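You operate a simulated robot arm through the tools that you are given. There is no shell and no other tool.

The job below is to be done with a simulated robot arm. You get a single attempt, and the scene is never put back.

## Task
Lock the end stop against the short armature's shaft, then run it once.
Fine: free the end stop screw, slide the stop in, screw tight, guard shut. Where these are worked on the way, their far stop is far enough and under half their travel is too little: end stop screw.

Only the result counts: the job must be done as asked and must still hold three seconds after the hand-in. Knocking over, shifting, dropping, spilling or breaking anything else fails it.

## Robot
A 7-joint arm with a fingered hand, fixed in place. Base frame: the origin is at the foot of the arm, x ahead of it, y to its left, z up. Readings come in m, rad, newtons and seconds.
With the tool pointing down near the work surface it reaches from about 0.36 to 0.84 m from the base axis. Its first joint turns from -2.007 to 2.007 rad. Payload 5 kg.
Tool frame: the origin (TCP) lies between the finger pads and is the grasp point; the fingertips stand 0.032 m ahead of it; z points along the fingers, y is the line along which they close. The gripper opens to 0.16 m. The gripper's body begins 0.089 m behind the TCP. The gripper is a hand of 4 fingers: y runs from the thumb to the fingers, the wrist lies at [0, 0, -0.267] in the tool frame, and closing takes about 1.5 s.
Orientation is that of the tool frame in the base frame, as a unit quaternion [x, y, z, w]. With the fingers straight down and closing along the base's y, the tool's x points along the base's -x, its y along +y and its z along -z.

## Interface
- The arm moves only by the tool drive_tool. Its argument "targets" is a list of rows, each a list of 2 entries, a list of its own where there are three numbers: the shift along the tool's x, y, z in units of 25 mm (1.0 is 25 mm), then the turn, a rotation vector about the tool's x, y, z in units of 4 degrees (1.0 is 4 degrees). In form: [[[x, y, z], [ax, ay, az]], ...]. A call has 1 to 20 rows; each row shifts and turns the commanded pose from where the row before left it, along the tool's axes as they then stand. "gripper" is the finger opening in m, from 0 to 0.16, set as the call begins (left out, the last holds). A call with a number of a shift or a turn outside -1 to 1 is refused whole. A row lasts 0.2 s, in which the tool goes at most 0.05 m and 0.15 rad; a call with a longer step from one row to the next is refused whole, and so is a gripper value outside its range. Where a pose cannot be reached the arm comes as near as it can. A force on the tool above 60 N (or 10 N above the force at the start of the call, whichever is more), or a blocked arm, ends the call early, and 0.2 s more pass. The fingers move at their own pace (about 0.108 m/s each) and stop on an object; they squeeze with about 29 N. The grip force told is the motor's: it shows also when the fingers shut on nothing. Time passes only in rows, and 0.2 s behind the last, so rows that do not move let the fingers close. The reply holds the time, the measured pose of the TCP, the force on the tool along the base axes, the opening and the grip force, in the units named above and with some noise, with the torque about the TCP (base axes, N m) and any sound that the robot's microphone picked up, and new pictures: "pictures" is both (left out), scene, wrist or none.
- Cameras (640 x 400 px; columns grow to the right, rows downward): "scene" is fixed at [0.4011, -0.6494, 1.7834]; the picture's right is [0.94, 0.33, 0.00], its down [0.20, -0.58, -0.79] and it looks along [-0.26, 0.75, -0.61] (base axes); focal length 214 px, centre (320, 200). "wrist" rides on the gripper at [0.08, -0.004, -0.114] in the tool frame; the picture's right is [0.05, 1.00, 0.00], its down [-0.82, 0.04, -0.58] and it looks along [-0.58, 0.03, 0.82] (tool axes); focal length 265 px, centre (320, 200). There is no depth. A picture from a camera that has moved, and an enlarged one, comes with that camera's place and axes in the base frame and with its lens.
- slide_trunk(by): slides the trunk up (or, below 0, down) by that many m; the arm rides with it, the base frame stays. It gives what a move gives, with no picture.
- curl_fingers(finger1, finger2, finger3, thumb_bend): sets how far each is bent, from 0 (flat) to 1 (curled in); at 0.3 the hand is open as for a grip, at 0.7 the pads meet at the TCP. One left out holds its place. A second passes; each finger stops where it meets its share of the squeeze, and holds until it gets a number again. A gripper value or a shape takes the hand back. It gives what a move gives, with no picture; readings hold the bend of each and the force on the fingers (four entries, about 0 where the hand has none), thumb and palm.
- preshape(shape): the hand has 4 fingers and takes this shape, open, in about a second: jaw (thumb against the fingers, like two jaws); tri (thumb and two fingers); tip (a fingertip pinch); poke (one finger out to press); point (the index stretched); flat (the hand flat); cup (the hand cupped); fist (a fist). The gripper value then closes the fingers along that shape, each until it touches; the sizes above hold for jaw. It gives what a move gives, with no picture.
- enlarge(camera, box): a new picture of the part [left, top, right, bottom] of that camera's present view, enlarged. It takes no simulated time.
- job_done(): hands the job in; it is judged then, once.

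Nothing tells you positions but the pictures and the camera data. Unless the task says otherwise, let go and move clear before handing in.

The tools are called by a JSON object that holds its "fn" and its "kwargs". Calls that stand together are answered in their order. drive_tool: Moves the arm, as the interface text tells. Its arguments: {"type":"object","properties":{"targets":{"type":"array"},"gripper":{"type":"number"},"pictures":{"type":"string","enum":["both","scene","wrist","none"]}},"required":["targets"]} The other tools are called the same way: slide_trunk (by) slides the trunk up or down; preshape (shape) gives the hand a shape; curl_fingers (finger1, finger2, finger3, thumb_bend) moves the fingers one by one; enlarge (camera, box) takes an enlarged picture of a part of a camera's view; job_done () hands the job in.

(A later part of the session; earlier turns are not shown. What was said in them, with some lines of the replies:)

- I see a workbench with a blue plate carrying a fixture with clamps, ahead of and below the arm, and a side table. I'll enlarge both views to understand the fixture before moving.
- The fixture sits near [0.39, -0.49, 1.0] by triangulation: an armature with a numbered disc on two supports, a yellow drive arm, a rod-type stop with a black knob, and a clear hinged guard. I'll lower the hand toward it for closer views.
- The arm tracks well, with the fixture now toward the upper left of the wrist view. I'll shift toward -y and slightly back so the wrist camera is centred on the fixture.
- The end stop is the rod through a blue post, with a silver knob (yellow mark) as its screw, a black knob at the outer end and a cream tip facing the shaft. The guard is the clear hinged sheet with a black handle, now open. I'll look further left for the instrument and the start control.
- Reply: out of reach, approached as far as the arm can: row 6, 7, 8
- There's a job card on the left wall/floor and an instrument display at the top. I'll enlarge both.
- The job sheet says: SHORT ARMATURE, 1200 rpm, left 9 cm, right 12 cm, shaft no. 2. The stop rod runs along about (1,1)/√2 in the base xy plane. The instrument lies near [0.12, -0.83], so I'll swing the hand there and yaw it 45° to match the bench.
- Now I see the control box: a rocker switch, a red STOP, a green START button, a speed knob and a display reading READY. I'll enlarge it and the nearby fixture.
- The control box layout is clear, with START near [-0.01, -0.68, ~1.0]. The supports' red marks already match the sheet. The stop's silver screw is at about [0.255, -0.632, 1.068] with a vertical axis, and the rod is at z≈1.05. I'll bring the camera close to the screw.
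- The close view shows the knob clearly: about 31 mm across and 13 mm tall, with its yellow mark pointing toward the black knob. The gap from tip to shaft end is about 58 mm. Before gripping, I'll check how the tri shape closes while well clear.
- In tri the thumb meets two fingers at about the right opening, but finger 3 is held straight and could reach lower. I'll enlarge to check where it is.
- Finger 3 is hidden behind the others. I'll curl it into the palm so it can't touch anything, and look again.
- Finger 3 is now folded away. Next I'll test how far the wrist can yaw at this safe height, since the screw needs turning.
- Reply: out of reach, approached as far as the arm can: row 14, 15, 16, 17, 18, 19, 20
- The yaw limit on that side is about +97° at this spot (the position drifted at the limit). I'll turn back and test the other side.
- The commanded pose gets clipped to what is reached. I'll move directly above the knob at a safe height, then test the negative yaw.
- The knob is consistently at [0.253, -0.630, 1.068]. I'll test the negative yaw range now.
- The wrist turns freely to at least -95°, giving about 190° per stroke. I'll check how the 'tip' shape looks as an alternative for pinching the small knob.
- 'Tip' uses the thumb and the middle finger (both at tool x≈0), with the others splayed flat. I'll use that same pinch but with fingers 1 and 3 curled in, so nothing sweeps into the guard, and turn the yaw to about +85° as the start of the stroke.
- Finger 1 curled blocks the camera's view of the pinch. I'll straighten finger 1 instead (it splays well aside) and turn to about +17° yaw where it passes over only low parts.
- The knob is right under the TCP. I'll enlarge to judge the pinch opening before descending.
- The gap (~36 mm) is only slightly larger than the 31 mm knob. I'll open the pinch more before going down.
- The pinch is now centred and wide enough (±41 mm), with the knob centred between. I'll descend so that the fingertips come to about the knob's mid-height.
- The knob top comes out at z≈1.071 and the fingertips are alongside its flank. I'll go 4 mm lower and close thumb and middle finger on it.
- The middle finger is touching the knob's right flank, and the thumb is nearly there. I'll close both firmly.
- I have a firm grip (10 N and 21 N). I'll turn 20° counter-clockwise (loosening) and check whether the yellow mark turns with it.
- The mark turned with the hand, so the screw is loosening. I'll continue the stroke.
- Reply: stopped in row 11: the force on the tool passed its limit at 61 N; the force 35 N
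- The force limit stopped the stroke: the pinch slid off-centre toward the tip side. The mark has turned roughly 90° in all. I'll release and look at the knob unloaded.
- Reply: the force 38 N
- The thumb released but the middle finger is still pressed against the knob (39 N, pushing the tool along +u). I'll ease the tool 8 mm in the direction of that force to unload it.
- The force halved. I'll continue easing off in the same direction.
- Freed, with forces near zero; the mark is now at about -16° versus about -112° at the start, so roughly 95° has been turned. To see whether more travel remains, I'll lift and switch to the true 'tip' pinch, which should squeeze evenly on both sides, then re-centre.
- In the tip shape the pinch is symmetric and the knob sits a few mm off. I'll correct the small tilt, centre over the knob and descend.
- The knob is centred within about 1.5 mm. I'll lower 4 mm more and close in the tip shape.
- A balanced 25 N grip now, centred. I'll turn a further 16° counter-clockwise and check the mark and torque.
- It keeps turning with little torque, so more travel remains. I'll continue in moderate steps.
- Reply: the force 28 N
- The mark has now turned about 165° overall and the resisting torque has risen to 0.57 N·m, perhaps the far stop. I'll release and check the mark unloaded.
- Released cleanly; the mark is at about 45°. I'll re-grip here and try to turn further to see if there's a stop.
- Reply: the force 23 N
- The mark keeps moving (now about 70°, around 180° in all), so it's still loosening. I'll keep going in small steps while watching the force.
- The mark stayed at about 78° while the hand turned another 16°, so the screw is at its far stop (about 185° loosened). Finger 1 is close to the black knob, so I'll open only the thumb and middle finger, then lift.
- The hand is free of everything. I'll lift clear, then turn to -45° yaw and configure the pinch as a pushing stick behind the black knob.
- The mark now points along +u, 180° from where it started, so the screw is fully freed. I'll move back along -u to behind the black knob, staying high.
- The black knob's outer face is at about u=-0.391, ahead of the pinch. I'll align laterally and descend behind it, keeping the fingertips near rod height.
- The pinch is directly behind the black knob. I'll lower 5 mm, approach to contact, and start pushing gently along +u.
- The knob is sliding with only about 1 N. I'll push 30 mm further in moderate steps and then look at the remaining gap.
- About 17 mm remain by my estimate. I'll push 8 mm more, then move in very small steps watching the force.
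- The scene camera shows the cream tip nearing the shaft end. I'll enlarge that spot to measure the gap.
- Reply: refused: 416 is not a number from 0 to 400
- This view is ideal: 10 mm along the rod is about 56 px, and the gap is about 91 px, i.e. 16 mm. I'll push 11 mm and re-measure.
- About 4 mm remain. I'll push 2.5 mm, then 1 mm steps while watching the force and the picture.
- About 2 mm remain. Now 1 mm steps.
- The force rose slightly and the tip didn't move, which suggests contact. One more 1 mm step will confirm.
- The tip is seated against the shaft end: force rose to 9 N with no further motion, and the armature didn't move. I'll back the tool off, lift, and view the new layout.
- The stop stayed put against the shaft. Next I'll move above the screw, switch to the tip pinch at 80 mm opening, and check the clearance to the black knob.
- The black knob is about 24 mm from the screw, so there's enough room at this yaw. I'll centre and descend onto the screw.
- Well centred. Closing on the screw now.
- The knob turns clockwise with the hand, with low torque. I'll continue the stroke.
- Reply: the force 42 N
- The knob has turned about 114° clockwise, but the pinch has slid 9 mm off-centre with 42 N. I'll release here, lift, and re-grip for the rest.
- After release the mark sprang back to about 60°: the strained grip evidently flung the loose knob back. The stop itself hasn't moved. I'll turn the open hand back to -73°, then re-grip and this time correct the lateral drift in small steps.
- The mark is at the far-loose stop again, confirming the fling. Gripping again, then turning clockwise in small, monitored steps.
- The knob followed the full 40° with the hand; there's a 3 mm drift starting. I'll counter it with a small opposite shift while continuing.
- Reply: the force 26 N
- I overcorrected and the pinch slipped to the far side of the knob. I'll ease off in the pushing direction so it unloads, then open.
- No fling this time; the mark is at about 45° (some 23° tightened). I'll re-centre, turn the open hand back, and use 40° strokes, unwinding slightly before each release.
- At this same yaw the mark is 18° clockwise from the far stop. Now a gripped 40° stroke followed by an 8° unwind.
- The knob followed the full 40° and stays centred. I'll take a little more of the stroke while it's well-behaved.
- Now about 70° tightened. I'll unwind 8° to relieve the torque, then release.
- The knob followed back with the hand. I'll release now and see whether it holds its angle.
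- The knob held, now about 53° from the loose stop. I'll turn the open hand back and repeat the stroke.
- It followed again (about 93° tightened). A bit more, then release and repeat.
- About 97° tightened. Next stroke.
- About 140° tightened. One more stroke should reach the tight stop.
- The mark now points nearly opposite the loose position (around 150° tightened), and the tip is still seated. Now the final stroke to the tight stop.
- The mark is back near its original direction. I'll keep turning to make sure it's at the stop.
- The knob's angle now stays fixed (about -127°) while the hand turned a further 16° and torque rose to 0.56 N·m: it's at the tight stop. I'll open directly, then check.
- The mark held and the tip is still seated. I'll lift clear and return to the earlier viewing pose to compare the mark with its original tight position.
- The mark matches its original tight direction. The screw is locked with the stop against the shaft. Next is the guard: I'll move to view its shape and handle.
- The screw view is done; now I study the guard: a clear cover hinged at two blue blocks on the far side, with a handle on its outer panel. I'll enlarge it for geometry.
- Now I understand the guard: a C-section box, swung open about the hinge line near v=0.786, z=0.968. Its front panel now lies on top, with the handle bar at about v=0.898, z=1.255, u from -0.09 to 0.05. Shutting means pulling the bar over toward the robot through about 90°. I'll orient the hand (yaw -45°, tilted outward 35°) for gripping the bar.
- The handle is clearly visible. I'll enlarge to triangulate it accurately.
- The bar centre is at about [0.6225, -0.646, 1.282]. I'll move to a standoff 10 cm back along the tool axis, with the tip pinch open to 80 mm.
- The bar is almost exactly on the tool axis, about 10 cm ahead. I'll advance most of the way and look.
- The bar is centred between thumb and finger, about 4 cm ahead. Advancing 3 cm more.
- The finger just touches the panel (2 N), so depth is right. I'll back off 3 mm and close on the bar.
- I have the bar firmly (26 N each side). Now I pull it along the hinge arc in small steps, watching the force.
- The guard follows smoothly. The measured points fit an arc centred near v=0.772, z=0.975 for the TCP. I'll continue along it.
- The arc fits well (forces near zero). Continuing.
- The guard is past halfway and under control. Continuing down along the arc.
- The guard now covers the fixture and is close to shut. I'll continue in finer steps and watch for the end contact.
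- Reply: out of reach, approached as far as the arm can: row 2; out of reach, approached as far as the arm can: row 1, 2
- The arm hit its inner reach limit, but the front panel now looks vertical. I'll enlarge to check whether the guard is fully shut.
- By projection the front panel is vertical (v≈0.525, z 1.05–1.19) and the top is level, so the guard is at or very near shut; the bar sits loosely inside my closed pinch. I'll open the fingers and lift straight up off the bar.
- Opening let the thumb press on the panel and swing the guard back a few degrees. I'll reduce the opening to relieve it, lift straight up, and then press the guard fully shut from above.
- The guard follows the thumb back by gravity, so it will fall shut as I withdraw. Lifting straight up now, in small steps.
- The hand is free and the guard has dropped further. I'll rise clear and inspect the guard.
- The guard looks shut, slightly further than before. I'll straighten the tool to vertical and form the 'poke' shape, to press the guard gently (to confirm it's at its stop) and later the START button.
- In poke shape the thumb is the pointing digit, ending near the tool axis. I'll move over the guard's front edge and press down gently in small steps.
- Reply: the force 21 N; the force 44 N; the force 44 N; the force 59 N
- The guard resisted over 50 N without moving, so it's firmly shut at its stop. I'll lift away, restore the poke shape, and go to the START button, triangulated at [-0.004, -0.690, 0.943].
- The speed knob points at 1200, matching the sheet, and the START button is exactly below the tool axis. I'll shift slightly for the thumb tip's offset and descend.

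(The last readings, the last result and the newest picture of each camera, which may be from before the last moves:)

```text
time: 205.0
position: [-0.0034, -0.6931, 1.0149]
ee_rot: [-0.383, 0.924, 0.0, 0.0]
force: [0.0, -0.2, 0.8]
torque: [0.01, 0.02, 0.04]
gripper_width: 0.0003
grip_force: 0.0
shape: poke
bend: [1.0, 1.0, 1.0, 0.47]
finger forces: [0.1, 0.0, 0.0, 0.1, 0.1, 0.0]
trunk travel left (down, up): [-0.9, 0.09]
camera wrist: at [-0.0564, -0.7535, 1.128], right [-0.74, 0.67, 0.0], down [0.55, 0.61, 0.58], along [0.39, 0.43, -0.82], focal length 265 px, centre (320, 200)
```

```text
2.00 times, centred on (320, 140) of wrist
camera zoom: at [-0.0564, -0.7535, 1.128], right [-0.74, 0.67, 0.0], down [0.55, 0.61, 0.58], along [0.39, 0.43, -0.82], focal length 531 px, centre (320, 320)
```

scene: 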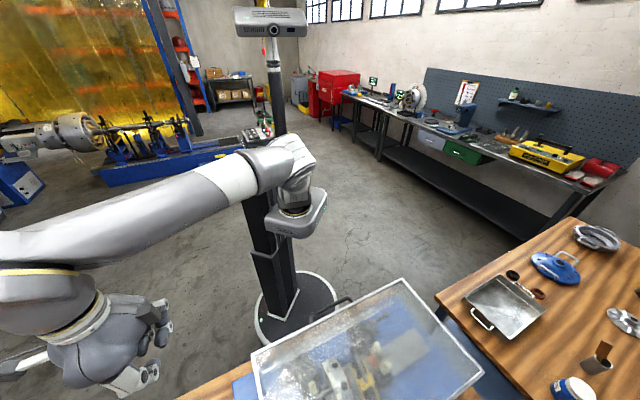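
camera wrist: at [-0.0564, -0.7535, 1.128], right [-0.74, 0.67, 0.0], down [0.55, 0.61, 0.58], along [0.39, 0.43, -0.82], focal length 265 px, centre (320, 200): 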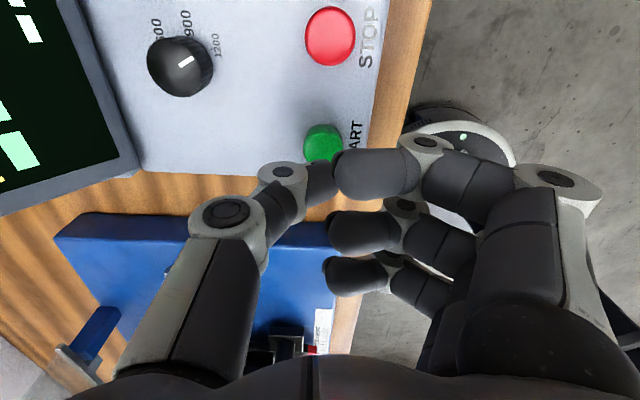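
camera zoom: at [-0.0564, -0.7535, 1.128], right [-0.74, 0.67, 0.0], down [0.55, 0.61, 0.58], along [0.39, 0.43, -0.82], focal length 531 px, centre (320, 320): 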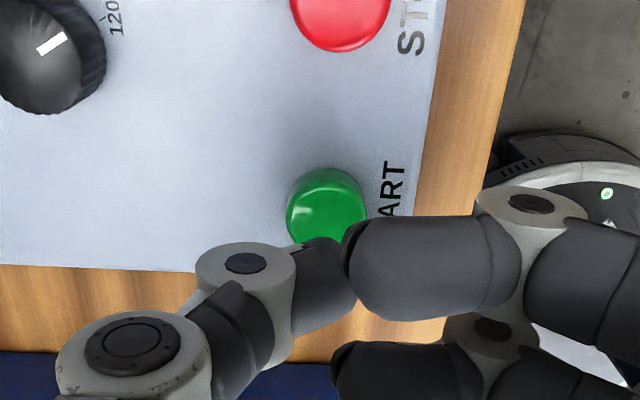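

The thumb tip lines up with the green button. Descending in small steps until the press registers.

{"fn": "drive_tool", "kwargs": {"targets": [[[0, -0.04, 0.5], [0, 0, 0]], [[0, 0, 0.4], [0, 0, 0]], [[0, 0, 0], [0, 0, 0]]], "pictures": "none"}}

{"fn": "drive_tool", "kwargs": {"targets": [[[0, 0, 0.2], [0, 0, 0]], [[0, 0, 0], [0, 0, 0]]], "pictures": "none"}}

{"fn": "drive_tool", "kwargs": {"targets": [[[0, 0, 0.16], [0, 0, 0]], [[0, 0, 0], [0, 0, 0]]], "pictures": "wrist"}}

```text
time: 205.8
position: [-0.0014, -0.6925, 0.991]
ee_rot: [-0.383, 0.924, 0.001, 0.0]
force: [0.9, 0.1, -0.1]
torque: [0.0, 0.04, -0.02]
gripper_width: 0.0001
grip_force: 0.1
shape: poke
bend: [1.0, 1.0, 1.0, 0.47]
finger forces: [0.0, 0.0, 0.0, 0.0, 0.1, 0.0]
trunk travel left (down, up): [-0.9, 0.09]
```

```text
time: 206.4
position: [-0.0028, -0.6934, 0.9857]
ee_rot: [-0.382, 0.924, 0.0, 0.0]
force: [-0.1, 0.1, -0.6]
torque: [0.02, -0.01, 0.03]
gripper_width: 0.0
grip_force: 0.1
shape: poke
bend: [1.0, 1.0, 1.0, 0.47]
finger forces: [0.1, 0.0, 0.0, 0.1, 0.0, 0.0]
trunk travel left (down, up): [-0.9, 0.09]
```

```text
time: 207.0
position: [-0.001, -0.6928, 0.9826]
ee_rot: [-0.382, 0.924, 0.0, -0.001]
force: [-0.6, -0.4, 0.9]
torque: [-0.02, 0.0, 0.0]
gripper_width: 0.0001
grip_force: 0.0
shape: poke
bend: [1.0, 1.0, 1.0, 0.47]
finger forces: [0.0, 0.0, 0.0, 0.0, 1.3, 0.0]
trunk travel left (down, up): [-0.9, 0.09]
camera wrist: at [-0.0553, -0.7548, 1.096], right [-0.74, 0.67, 0.0], down [0.55, 0.61, 0.58], along [0.39, 0.43, -0.82], focal length 265 px, centre (320, 200)
```

wrist: 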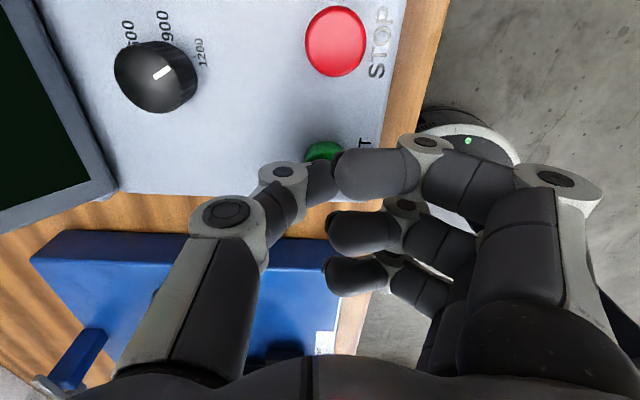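

Light contact (1.3 N). I'll press a few millimetres more and listen.

{"fn": "drive_tool", "kwargs": {"targets": [[[0, 0, 0.12], [0, 0, 0]], [[0, 0, 0], [0, 0, 0]]], "pictures": "wrist"}}

```text
time: 207.6
position: [-0.0019, -0.6935, 0.9802]
ee_rot: [-0.383, 0.924, -0.001, 0.001]
force: [-0.6, 0.2, 4.0]
torque: [-0.02, 0.01, 0.0]
gripper_width: 0.0001
grip_force: 0.0
shape: poke
bend: [1.0, 1.0, 1.0, 0.47]
finger forces: [0.0, 0.0, 0.1, 0.0, 3.6, 0.0]
trunk travel left (down, up): [-0.9, 0.09]
heard: click
camera wrist: at [-0.0553, -0.7548, 1.0932], right [-0.74, 0.67, 0.0], down [0.55, 0.61, 0.58], along [0.39, 0.43, -0.82], focal length 265 px, centre (320, 200)
```

wrist: 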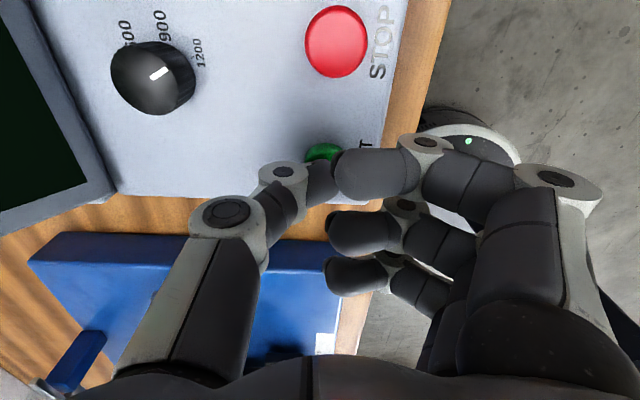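

Heard a click: the button registered. I'll lift straight up so as to press only once, and watch the display.

{"fn": "drive_tool", "kwargs": {"targets": [[[0, 0, -0.6], [0, 0, 0]], [[0, 0, -0.9], [0, 0, 0]], [[0, 0, -0.9], [0, 0, 0]], [[0, 0, -0.9], [0, 0, 0]], [[0, 0, -0.9], [0, 0, 0]], [[0, 0, -0.9], [0, 0, 0]], [[0, 0, -0.9], [0, 0, 0]], [[0, 0, -0.9], [0, 0, 0]]], "pictures": "wrist"}}

{"fn": "enlarge", "kwargs": {"camera": "wrist", "box": [40, 0, 400, 180]}}

```text
time: 209.4
position: [-0.001, -0.6933, 1.1531]
ee_rot: [-0.383, 0.924, 0.0, 0.0]
force: [-0.3, -0.6, 0.1]
torque: [-0.04, 0.0, 0.01]
gripper_width: 0.0004
grip_force: 0.0
shape: poke
bend: [1.0, 1.0, 1.0, 0.47]
finger forces: [0.1, 0.0, 0.1, 0.0, 0.0, 0.1]
trunk travel left (down, up): [-0.9, 0.09]
camera wrist: at [-0.0556, -0.7548, 1.2667], right [-0.74, 0.67, 0.0], down [0.55, 0.61, 0.58], along [0.39, 0.43, -0.82], focal length 265 px, centre (320, 200)
```

wrist: 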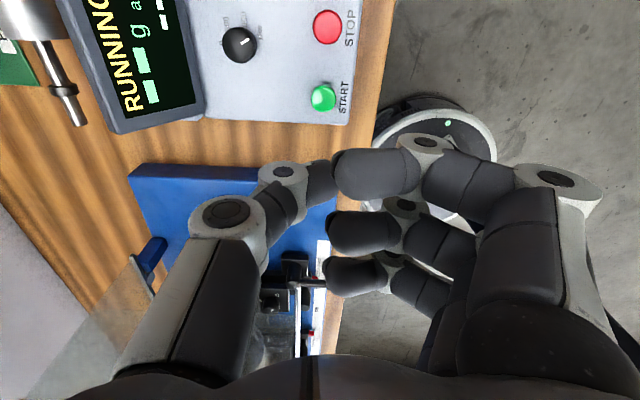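

```text
1.78 times, centred on (220, 90) of wrist
camera zoom: at [-0.0556, -0.7548, 1.2667], right [-0.74, 0.67, 0.0], down [0.55, 0.61, 0.58], along [0.39, 0.43, -0.82], focal length 472 px, centre (498, 396)
```

zoom: 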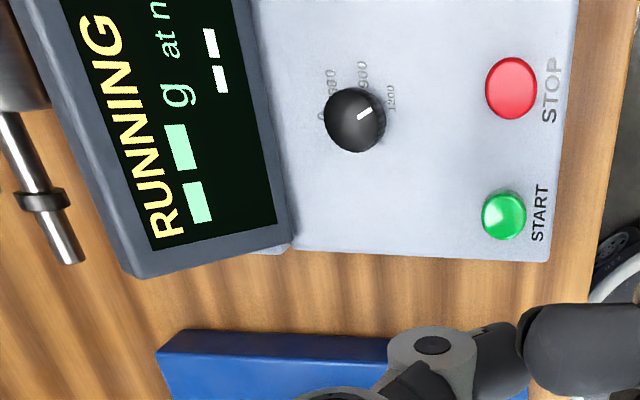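

The display says RUNNING. I'll rise further for a better view and let the run proceed.

{"fn": "drive_tool", "kwargs": {"targets": [[[0.5, 0, -0.9], [0, 0, 0]], [[0.5, 0, -0.9], [0, 0, 0]], [[0.5, 0, -0.9], [0, 0, 0]], [[0.5, 0, -0.9], [0, 0, 0]], [[0, 0, 0], [0, 0, 0]], [[0, 0, 0], [0, 0, 0]], [[0, 0, 0], [0, 0, 0]], [[0, 0, 0], [0, 0, 0]], [[0, 0, 0], [0, 0, 0]], [[0, 0, 0], [0, 0, 0]], [[0, 0, 0], [0, 0, 0]], [[0, 0, 0], [0, 0, 0]], [[0, 0, 0], [0, 0, 0]], [[0, 0, 0], [0, 0, 0]], [[0, 0, 0], [0, 0, 0]], [[0, 0, 0], [0, 0, 0]]], "pictures": "wrist"}}

{"fn": "enlarge", "kwargs": {"camera": "wrist", "box": [60, 0, 380, 200]}}

```text
time: 212.8
position: [-0.0381, -0.729, 1.2415]
ee_rot: [-0.383, 0.924, 0.001, 0.0]
force: [0.2, -0.6, 0.1]
torque: [-0.02, -0.02, 0.02]
gripper_width: 0.0001
grip_force: 0.1
shape: poke
bend: [1.0, 1.0, 1.0, 0.47]
finger forces: [0.1, 0.1, 0.1, 0.0, 0.1, 0.0]
trunk travel left (down, up): [-0.9, 0.09]
camera wrist: at [-0.0913, -0.7903, 1.3563], right [-0.74, 0.67, 0.0], down [0.55, 0.61, 0.58], along [0.39, 0.43, -0.82], focal length 265 px, centre (320, 200)
```

wrist: 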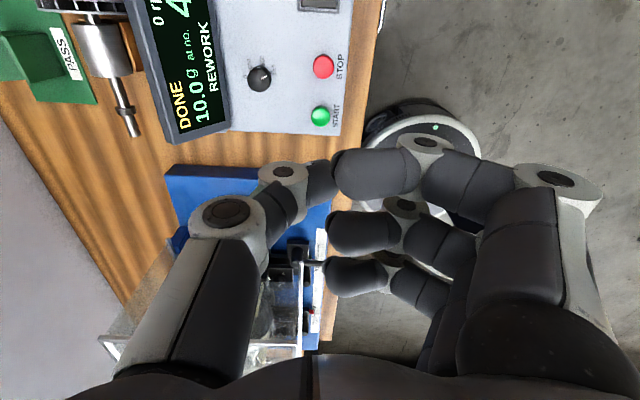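

```text
2.00 times, centred on (220, 100) of wrist
camera zoom: at [-0.0913, -0.7903, 1.3563], right [-0.74, 0.67, 0.0], down [0.55, 0.61, 0.58], along [0.39, 0.43, -0.82], focal length 531 px, centre (520, 400)
```

zoom: 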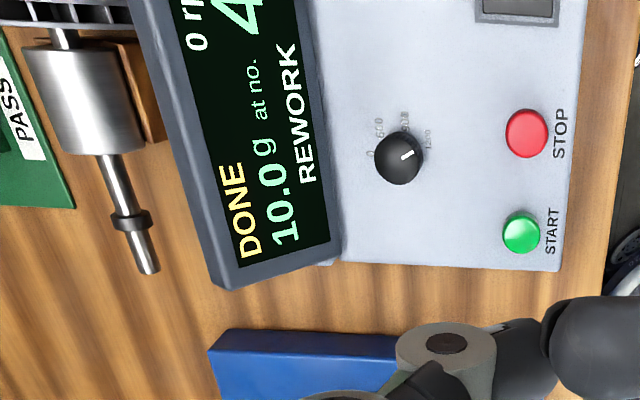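

The run finished: "DONE, 10.0 g at no. 4, REWORK, 0 rpm". I'll move the hand well clear and check the stop, guard and armature one last time.

{"fn": "drive_tool", "kwargs": {"targets": [[[0, 0.6, -0.8], [0, 0, 0]], [[0, 0.6, -0.8], [0, 0, 0]], [[0, 0.6, -0.8], [0, 0, 0]], [[0, 0.6, -0.8], [0, 0, 0]], [[0, 0, 0], [0, 0, 0]]], "pictures": "both"}}

{"fn": "enlarge", "kwargs": {"camera": "scene", "box": [280, 396, 330, 400]}}

{"fn": "enlarge", "kwargs": {"camera": "scene", "box": [230, 260, 510, 400]}}

```text
time: 214.0
position: [-0.0803, -0.6864, 1.3209]
ee_rot: [-0.383, 0.924, -0.001, 0.0]
force: [0.3, 0.1, 0.2]
torque: [0.02, 0.01, 0.0]
gripper_width: 0.0001
grip_force: 0.1
shape: poke
bend: [1.0, 1.0, 1.0, 0.47]
finger forces: [0.0, 0.0, 0.1, 0.1, 0.1, 0.1]
trunk travel left (down, up): [-0.9, 0.09]
camera wrist: at [-0.1336, -0.748, 1.4352], right [-0.74, 0.67, 0.0], down [0.55, 0.61, 0.58], along [0.39, 0.43, -0.82], focal length 265 px, centre (320, 200)
```

scene: 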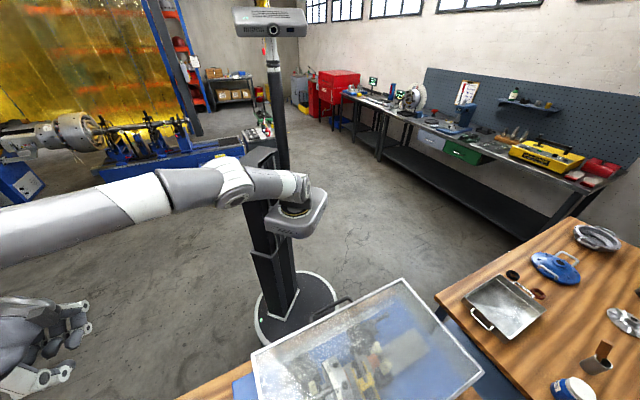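
wrist: 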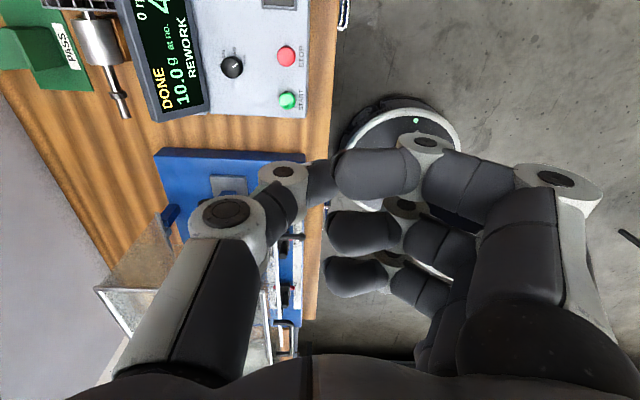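

```text
12.80 times, centred on (305, 398) of scene
camera zoom: at [0.4011, -0.6494, 1.7834], right [0.94, 0.33, 0.0], down [0.2, -0.58, -0.79], along [-0.26, 0.75, -0.61], focal length 2745 px, centre (512, -2334)
```

zoom: 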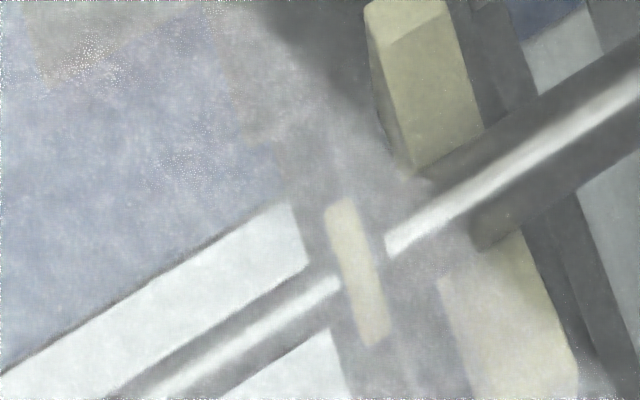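

```text
2.29 times, centred on (370, 330) of scene
camera zoom: at [0.4011, -0.6494, 1.7834], right [0.94, 0.33, 0.0], down [0.2, -0.58, -0.79], along [-0.26, 0.75, -0.61], focal length 490 px, centre (206, -97)
```

zoom: 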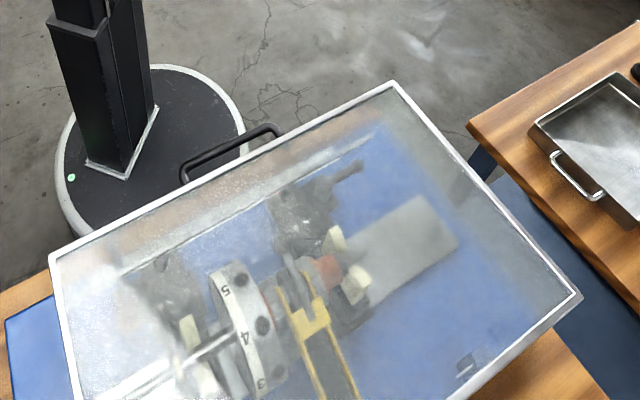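

The tip is still seated at the shaft end, the guard is shut and the disc has spun and stopped. One quick look at the screw's mark before handing in.

{"fn": "drive_tool", "kwargs": {"targets": [[[-0.9, -0.47, 0], [0, 0, 0]], [[-0.9, -0.47, 0], [0, 0, 0]], [[-0.9, -0.47, 0], [0, 0, 0]], [[-0.9, -0.47, 0], [0, 0, 0]], [[0, -0.47, 0], [0, 0, 0]], [[0, 0, 0], [0, 0, 0]]], "pictures": "wrist"}}

{"fn": "enlarge", "kwargs": {"camera": "wrist", "box": [180, 100, 330, 220]}}

```text
time: 215.4
position: [0.0239, -0.663, 1.322]
ee_rot: [-0.382, 0.924, 0.0, 0.0]
force: [0.5, 0.2, 0.5]
torque: [-0.03, 0.0, 0.05]
gripper_width: 0.0001
grip_force: 0.0
shape: poke
bend: [1.0, 1.0, 1.0, 0.47]
finger forces: [0.1, 0.0, 0.1, 0.1, 0.0, 0.1]
trunk travel left (down, up): [-0.9, 0.09]
camera wrist: at [-0.0281, -0.7244, 1.4359], right [-0.74, 0.67, 0.0], down [0.55, 0.61, 0.58], along [0.39, 0.43, -0.82], focal length 265 px, centre (320, 200)
```

wrist: 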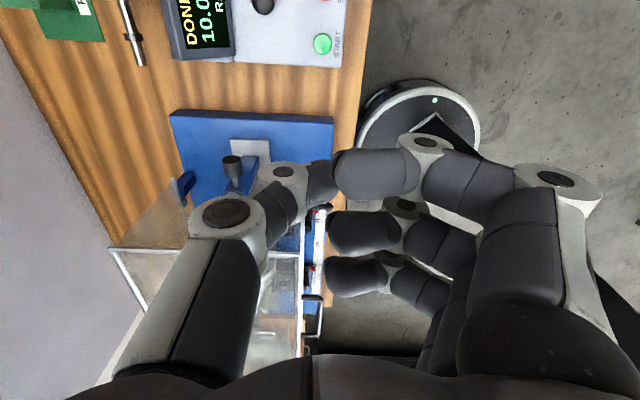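

```text
3.33 times, centred on (255, 160) of wrist
camera zoom: at [-0.0281, -0.7244, 1.4359], right [-0.74, 0.67, 0.0], down [0.55, 0.61, 0.58], along [0.39, 0.43, -0.82], focal length 885 px, centre (537, 333)
```

zoom: 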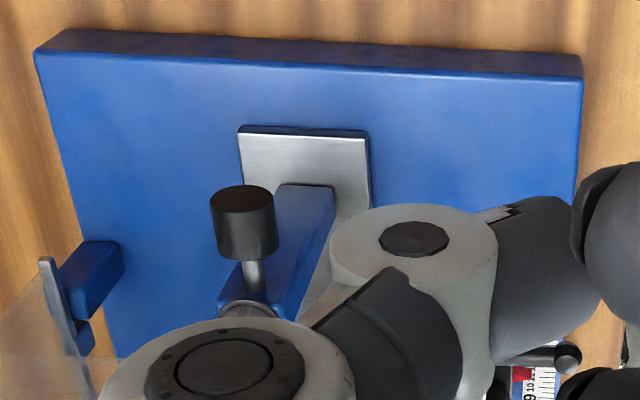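

{"fn": "drive_tool", "kwargs": {"targets": [[[-0.9, 0.6, 0], [0, 0, 0]], [[-0.9, 0.6, 0], [0, 0, 0]], [[0, 0, 0], [0, 0, 0]]], "gripper": 0.0, "pictures": "wrist"}}

{"fn": "enlarge", "kwargs": {"camera": "wrist", "box": [140, 100, 330, 240]}}

```text
time: 216.2
position: [0.0358, -0.6106, 1.3225]
ee_rot: [-0.383, 0.924, 0.0, 0.001]
force: [-0.2, 0.3, -0.7]
torque: [-0.01, 0.02, -0.08]
gripper_width: 0.0001
grip_force: 0.1
shape: jaw
bend: [0.64, 0.63, 0.64, 0.7]
finger forces: [0.0, 0.1, 0.0, 0.0, 0.0, 0.0]
trunk travel left (down, up): [-0.9, 0.09]
camera wrist: at [-0.0175, -0.6725, 1.4357], right [-0.74, 0.67, 0.0], down [0.55, 0.61, 0.58], along [0.39, 0.43, -0.82], focal length 265 px, centre (320, 200)
```

wrist: 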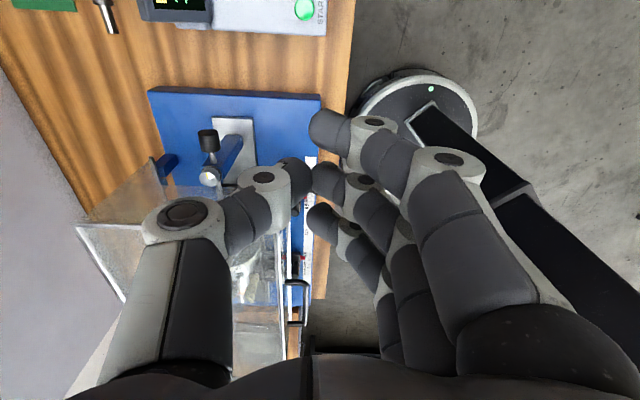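

```text
2.86 times, centred on (235, 170) of wrist
camera zoom: at [-0.0175, -0.6725, 1.4357], right [-0.74, 0.67, 0.0], down [0.55, 0.61, 0.58], along [0.39, 0.43, -0.82], focal length 758 px, centre (563, 286)
```

zoom: 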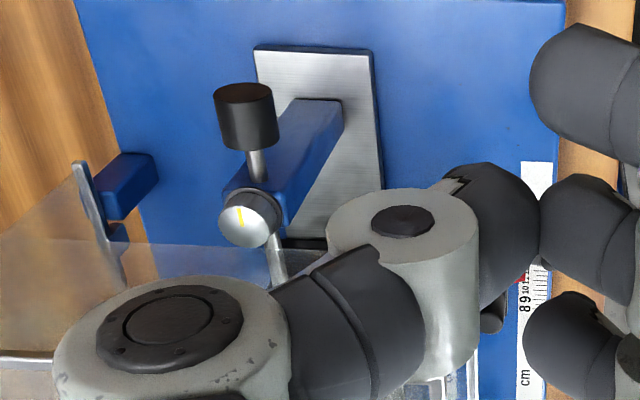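

The screw mark points along -u, its tight position. The stop is seated, the guard is shut, the display reads DONE after a single run, and the hand is clear. Handing in.

{"fn": "job_done", "kwargs": {}}

```text
The job is handed in.
```

The end stop is locked against the short armature's shaft, and the machine has been run once. The job is handed in.

- **End stop screw:** I freed it to its far stop, about half a turn.
- **End stop:** I slid it in until the tip met the shaft end. The push force rose to about 9 N and the armature did not move.
- **Locking:** I turned the screw back until it would turn no further, and its yellow mark points in the same direction as at the start. After the run, the tip was still at the shaft end.
- **Guard:** It is shut. I pressed down on it with over 50 N and it did not move.
- **Run:** I pressed START once. The display went from READY to RUNNING, then showed "DONE, 10.0 g at no. 4, REWORK, 0 rpm".

The REWORK result means this armature is still out of balance by that reading. Correcting it was not part of the job, so I left it.

I did not touch the supports or the speed knob. The knob read 1200 rpm and, as far as I could read the scale, the supports already matched the job sheet.
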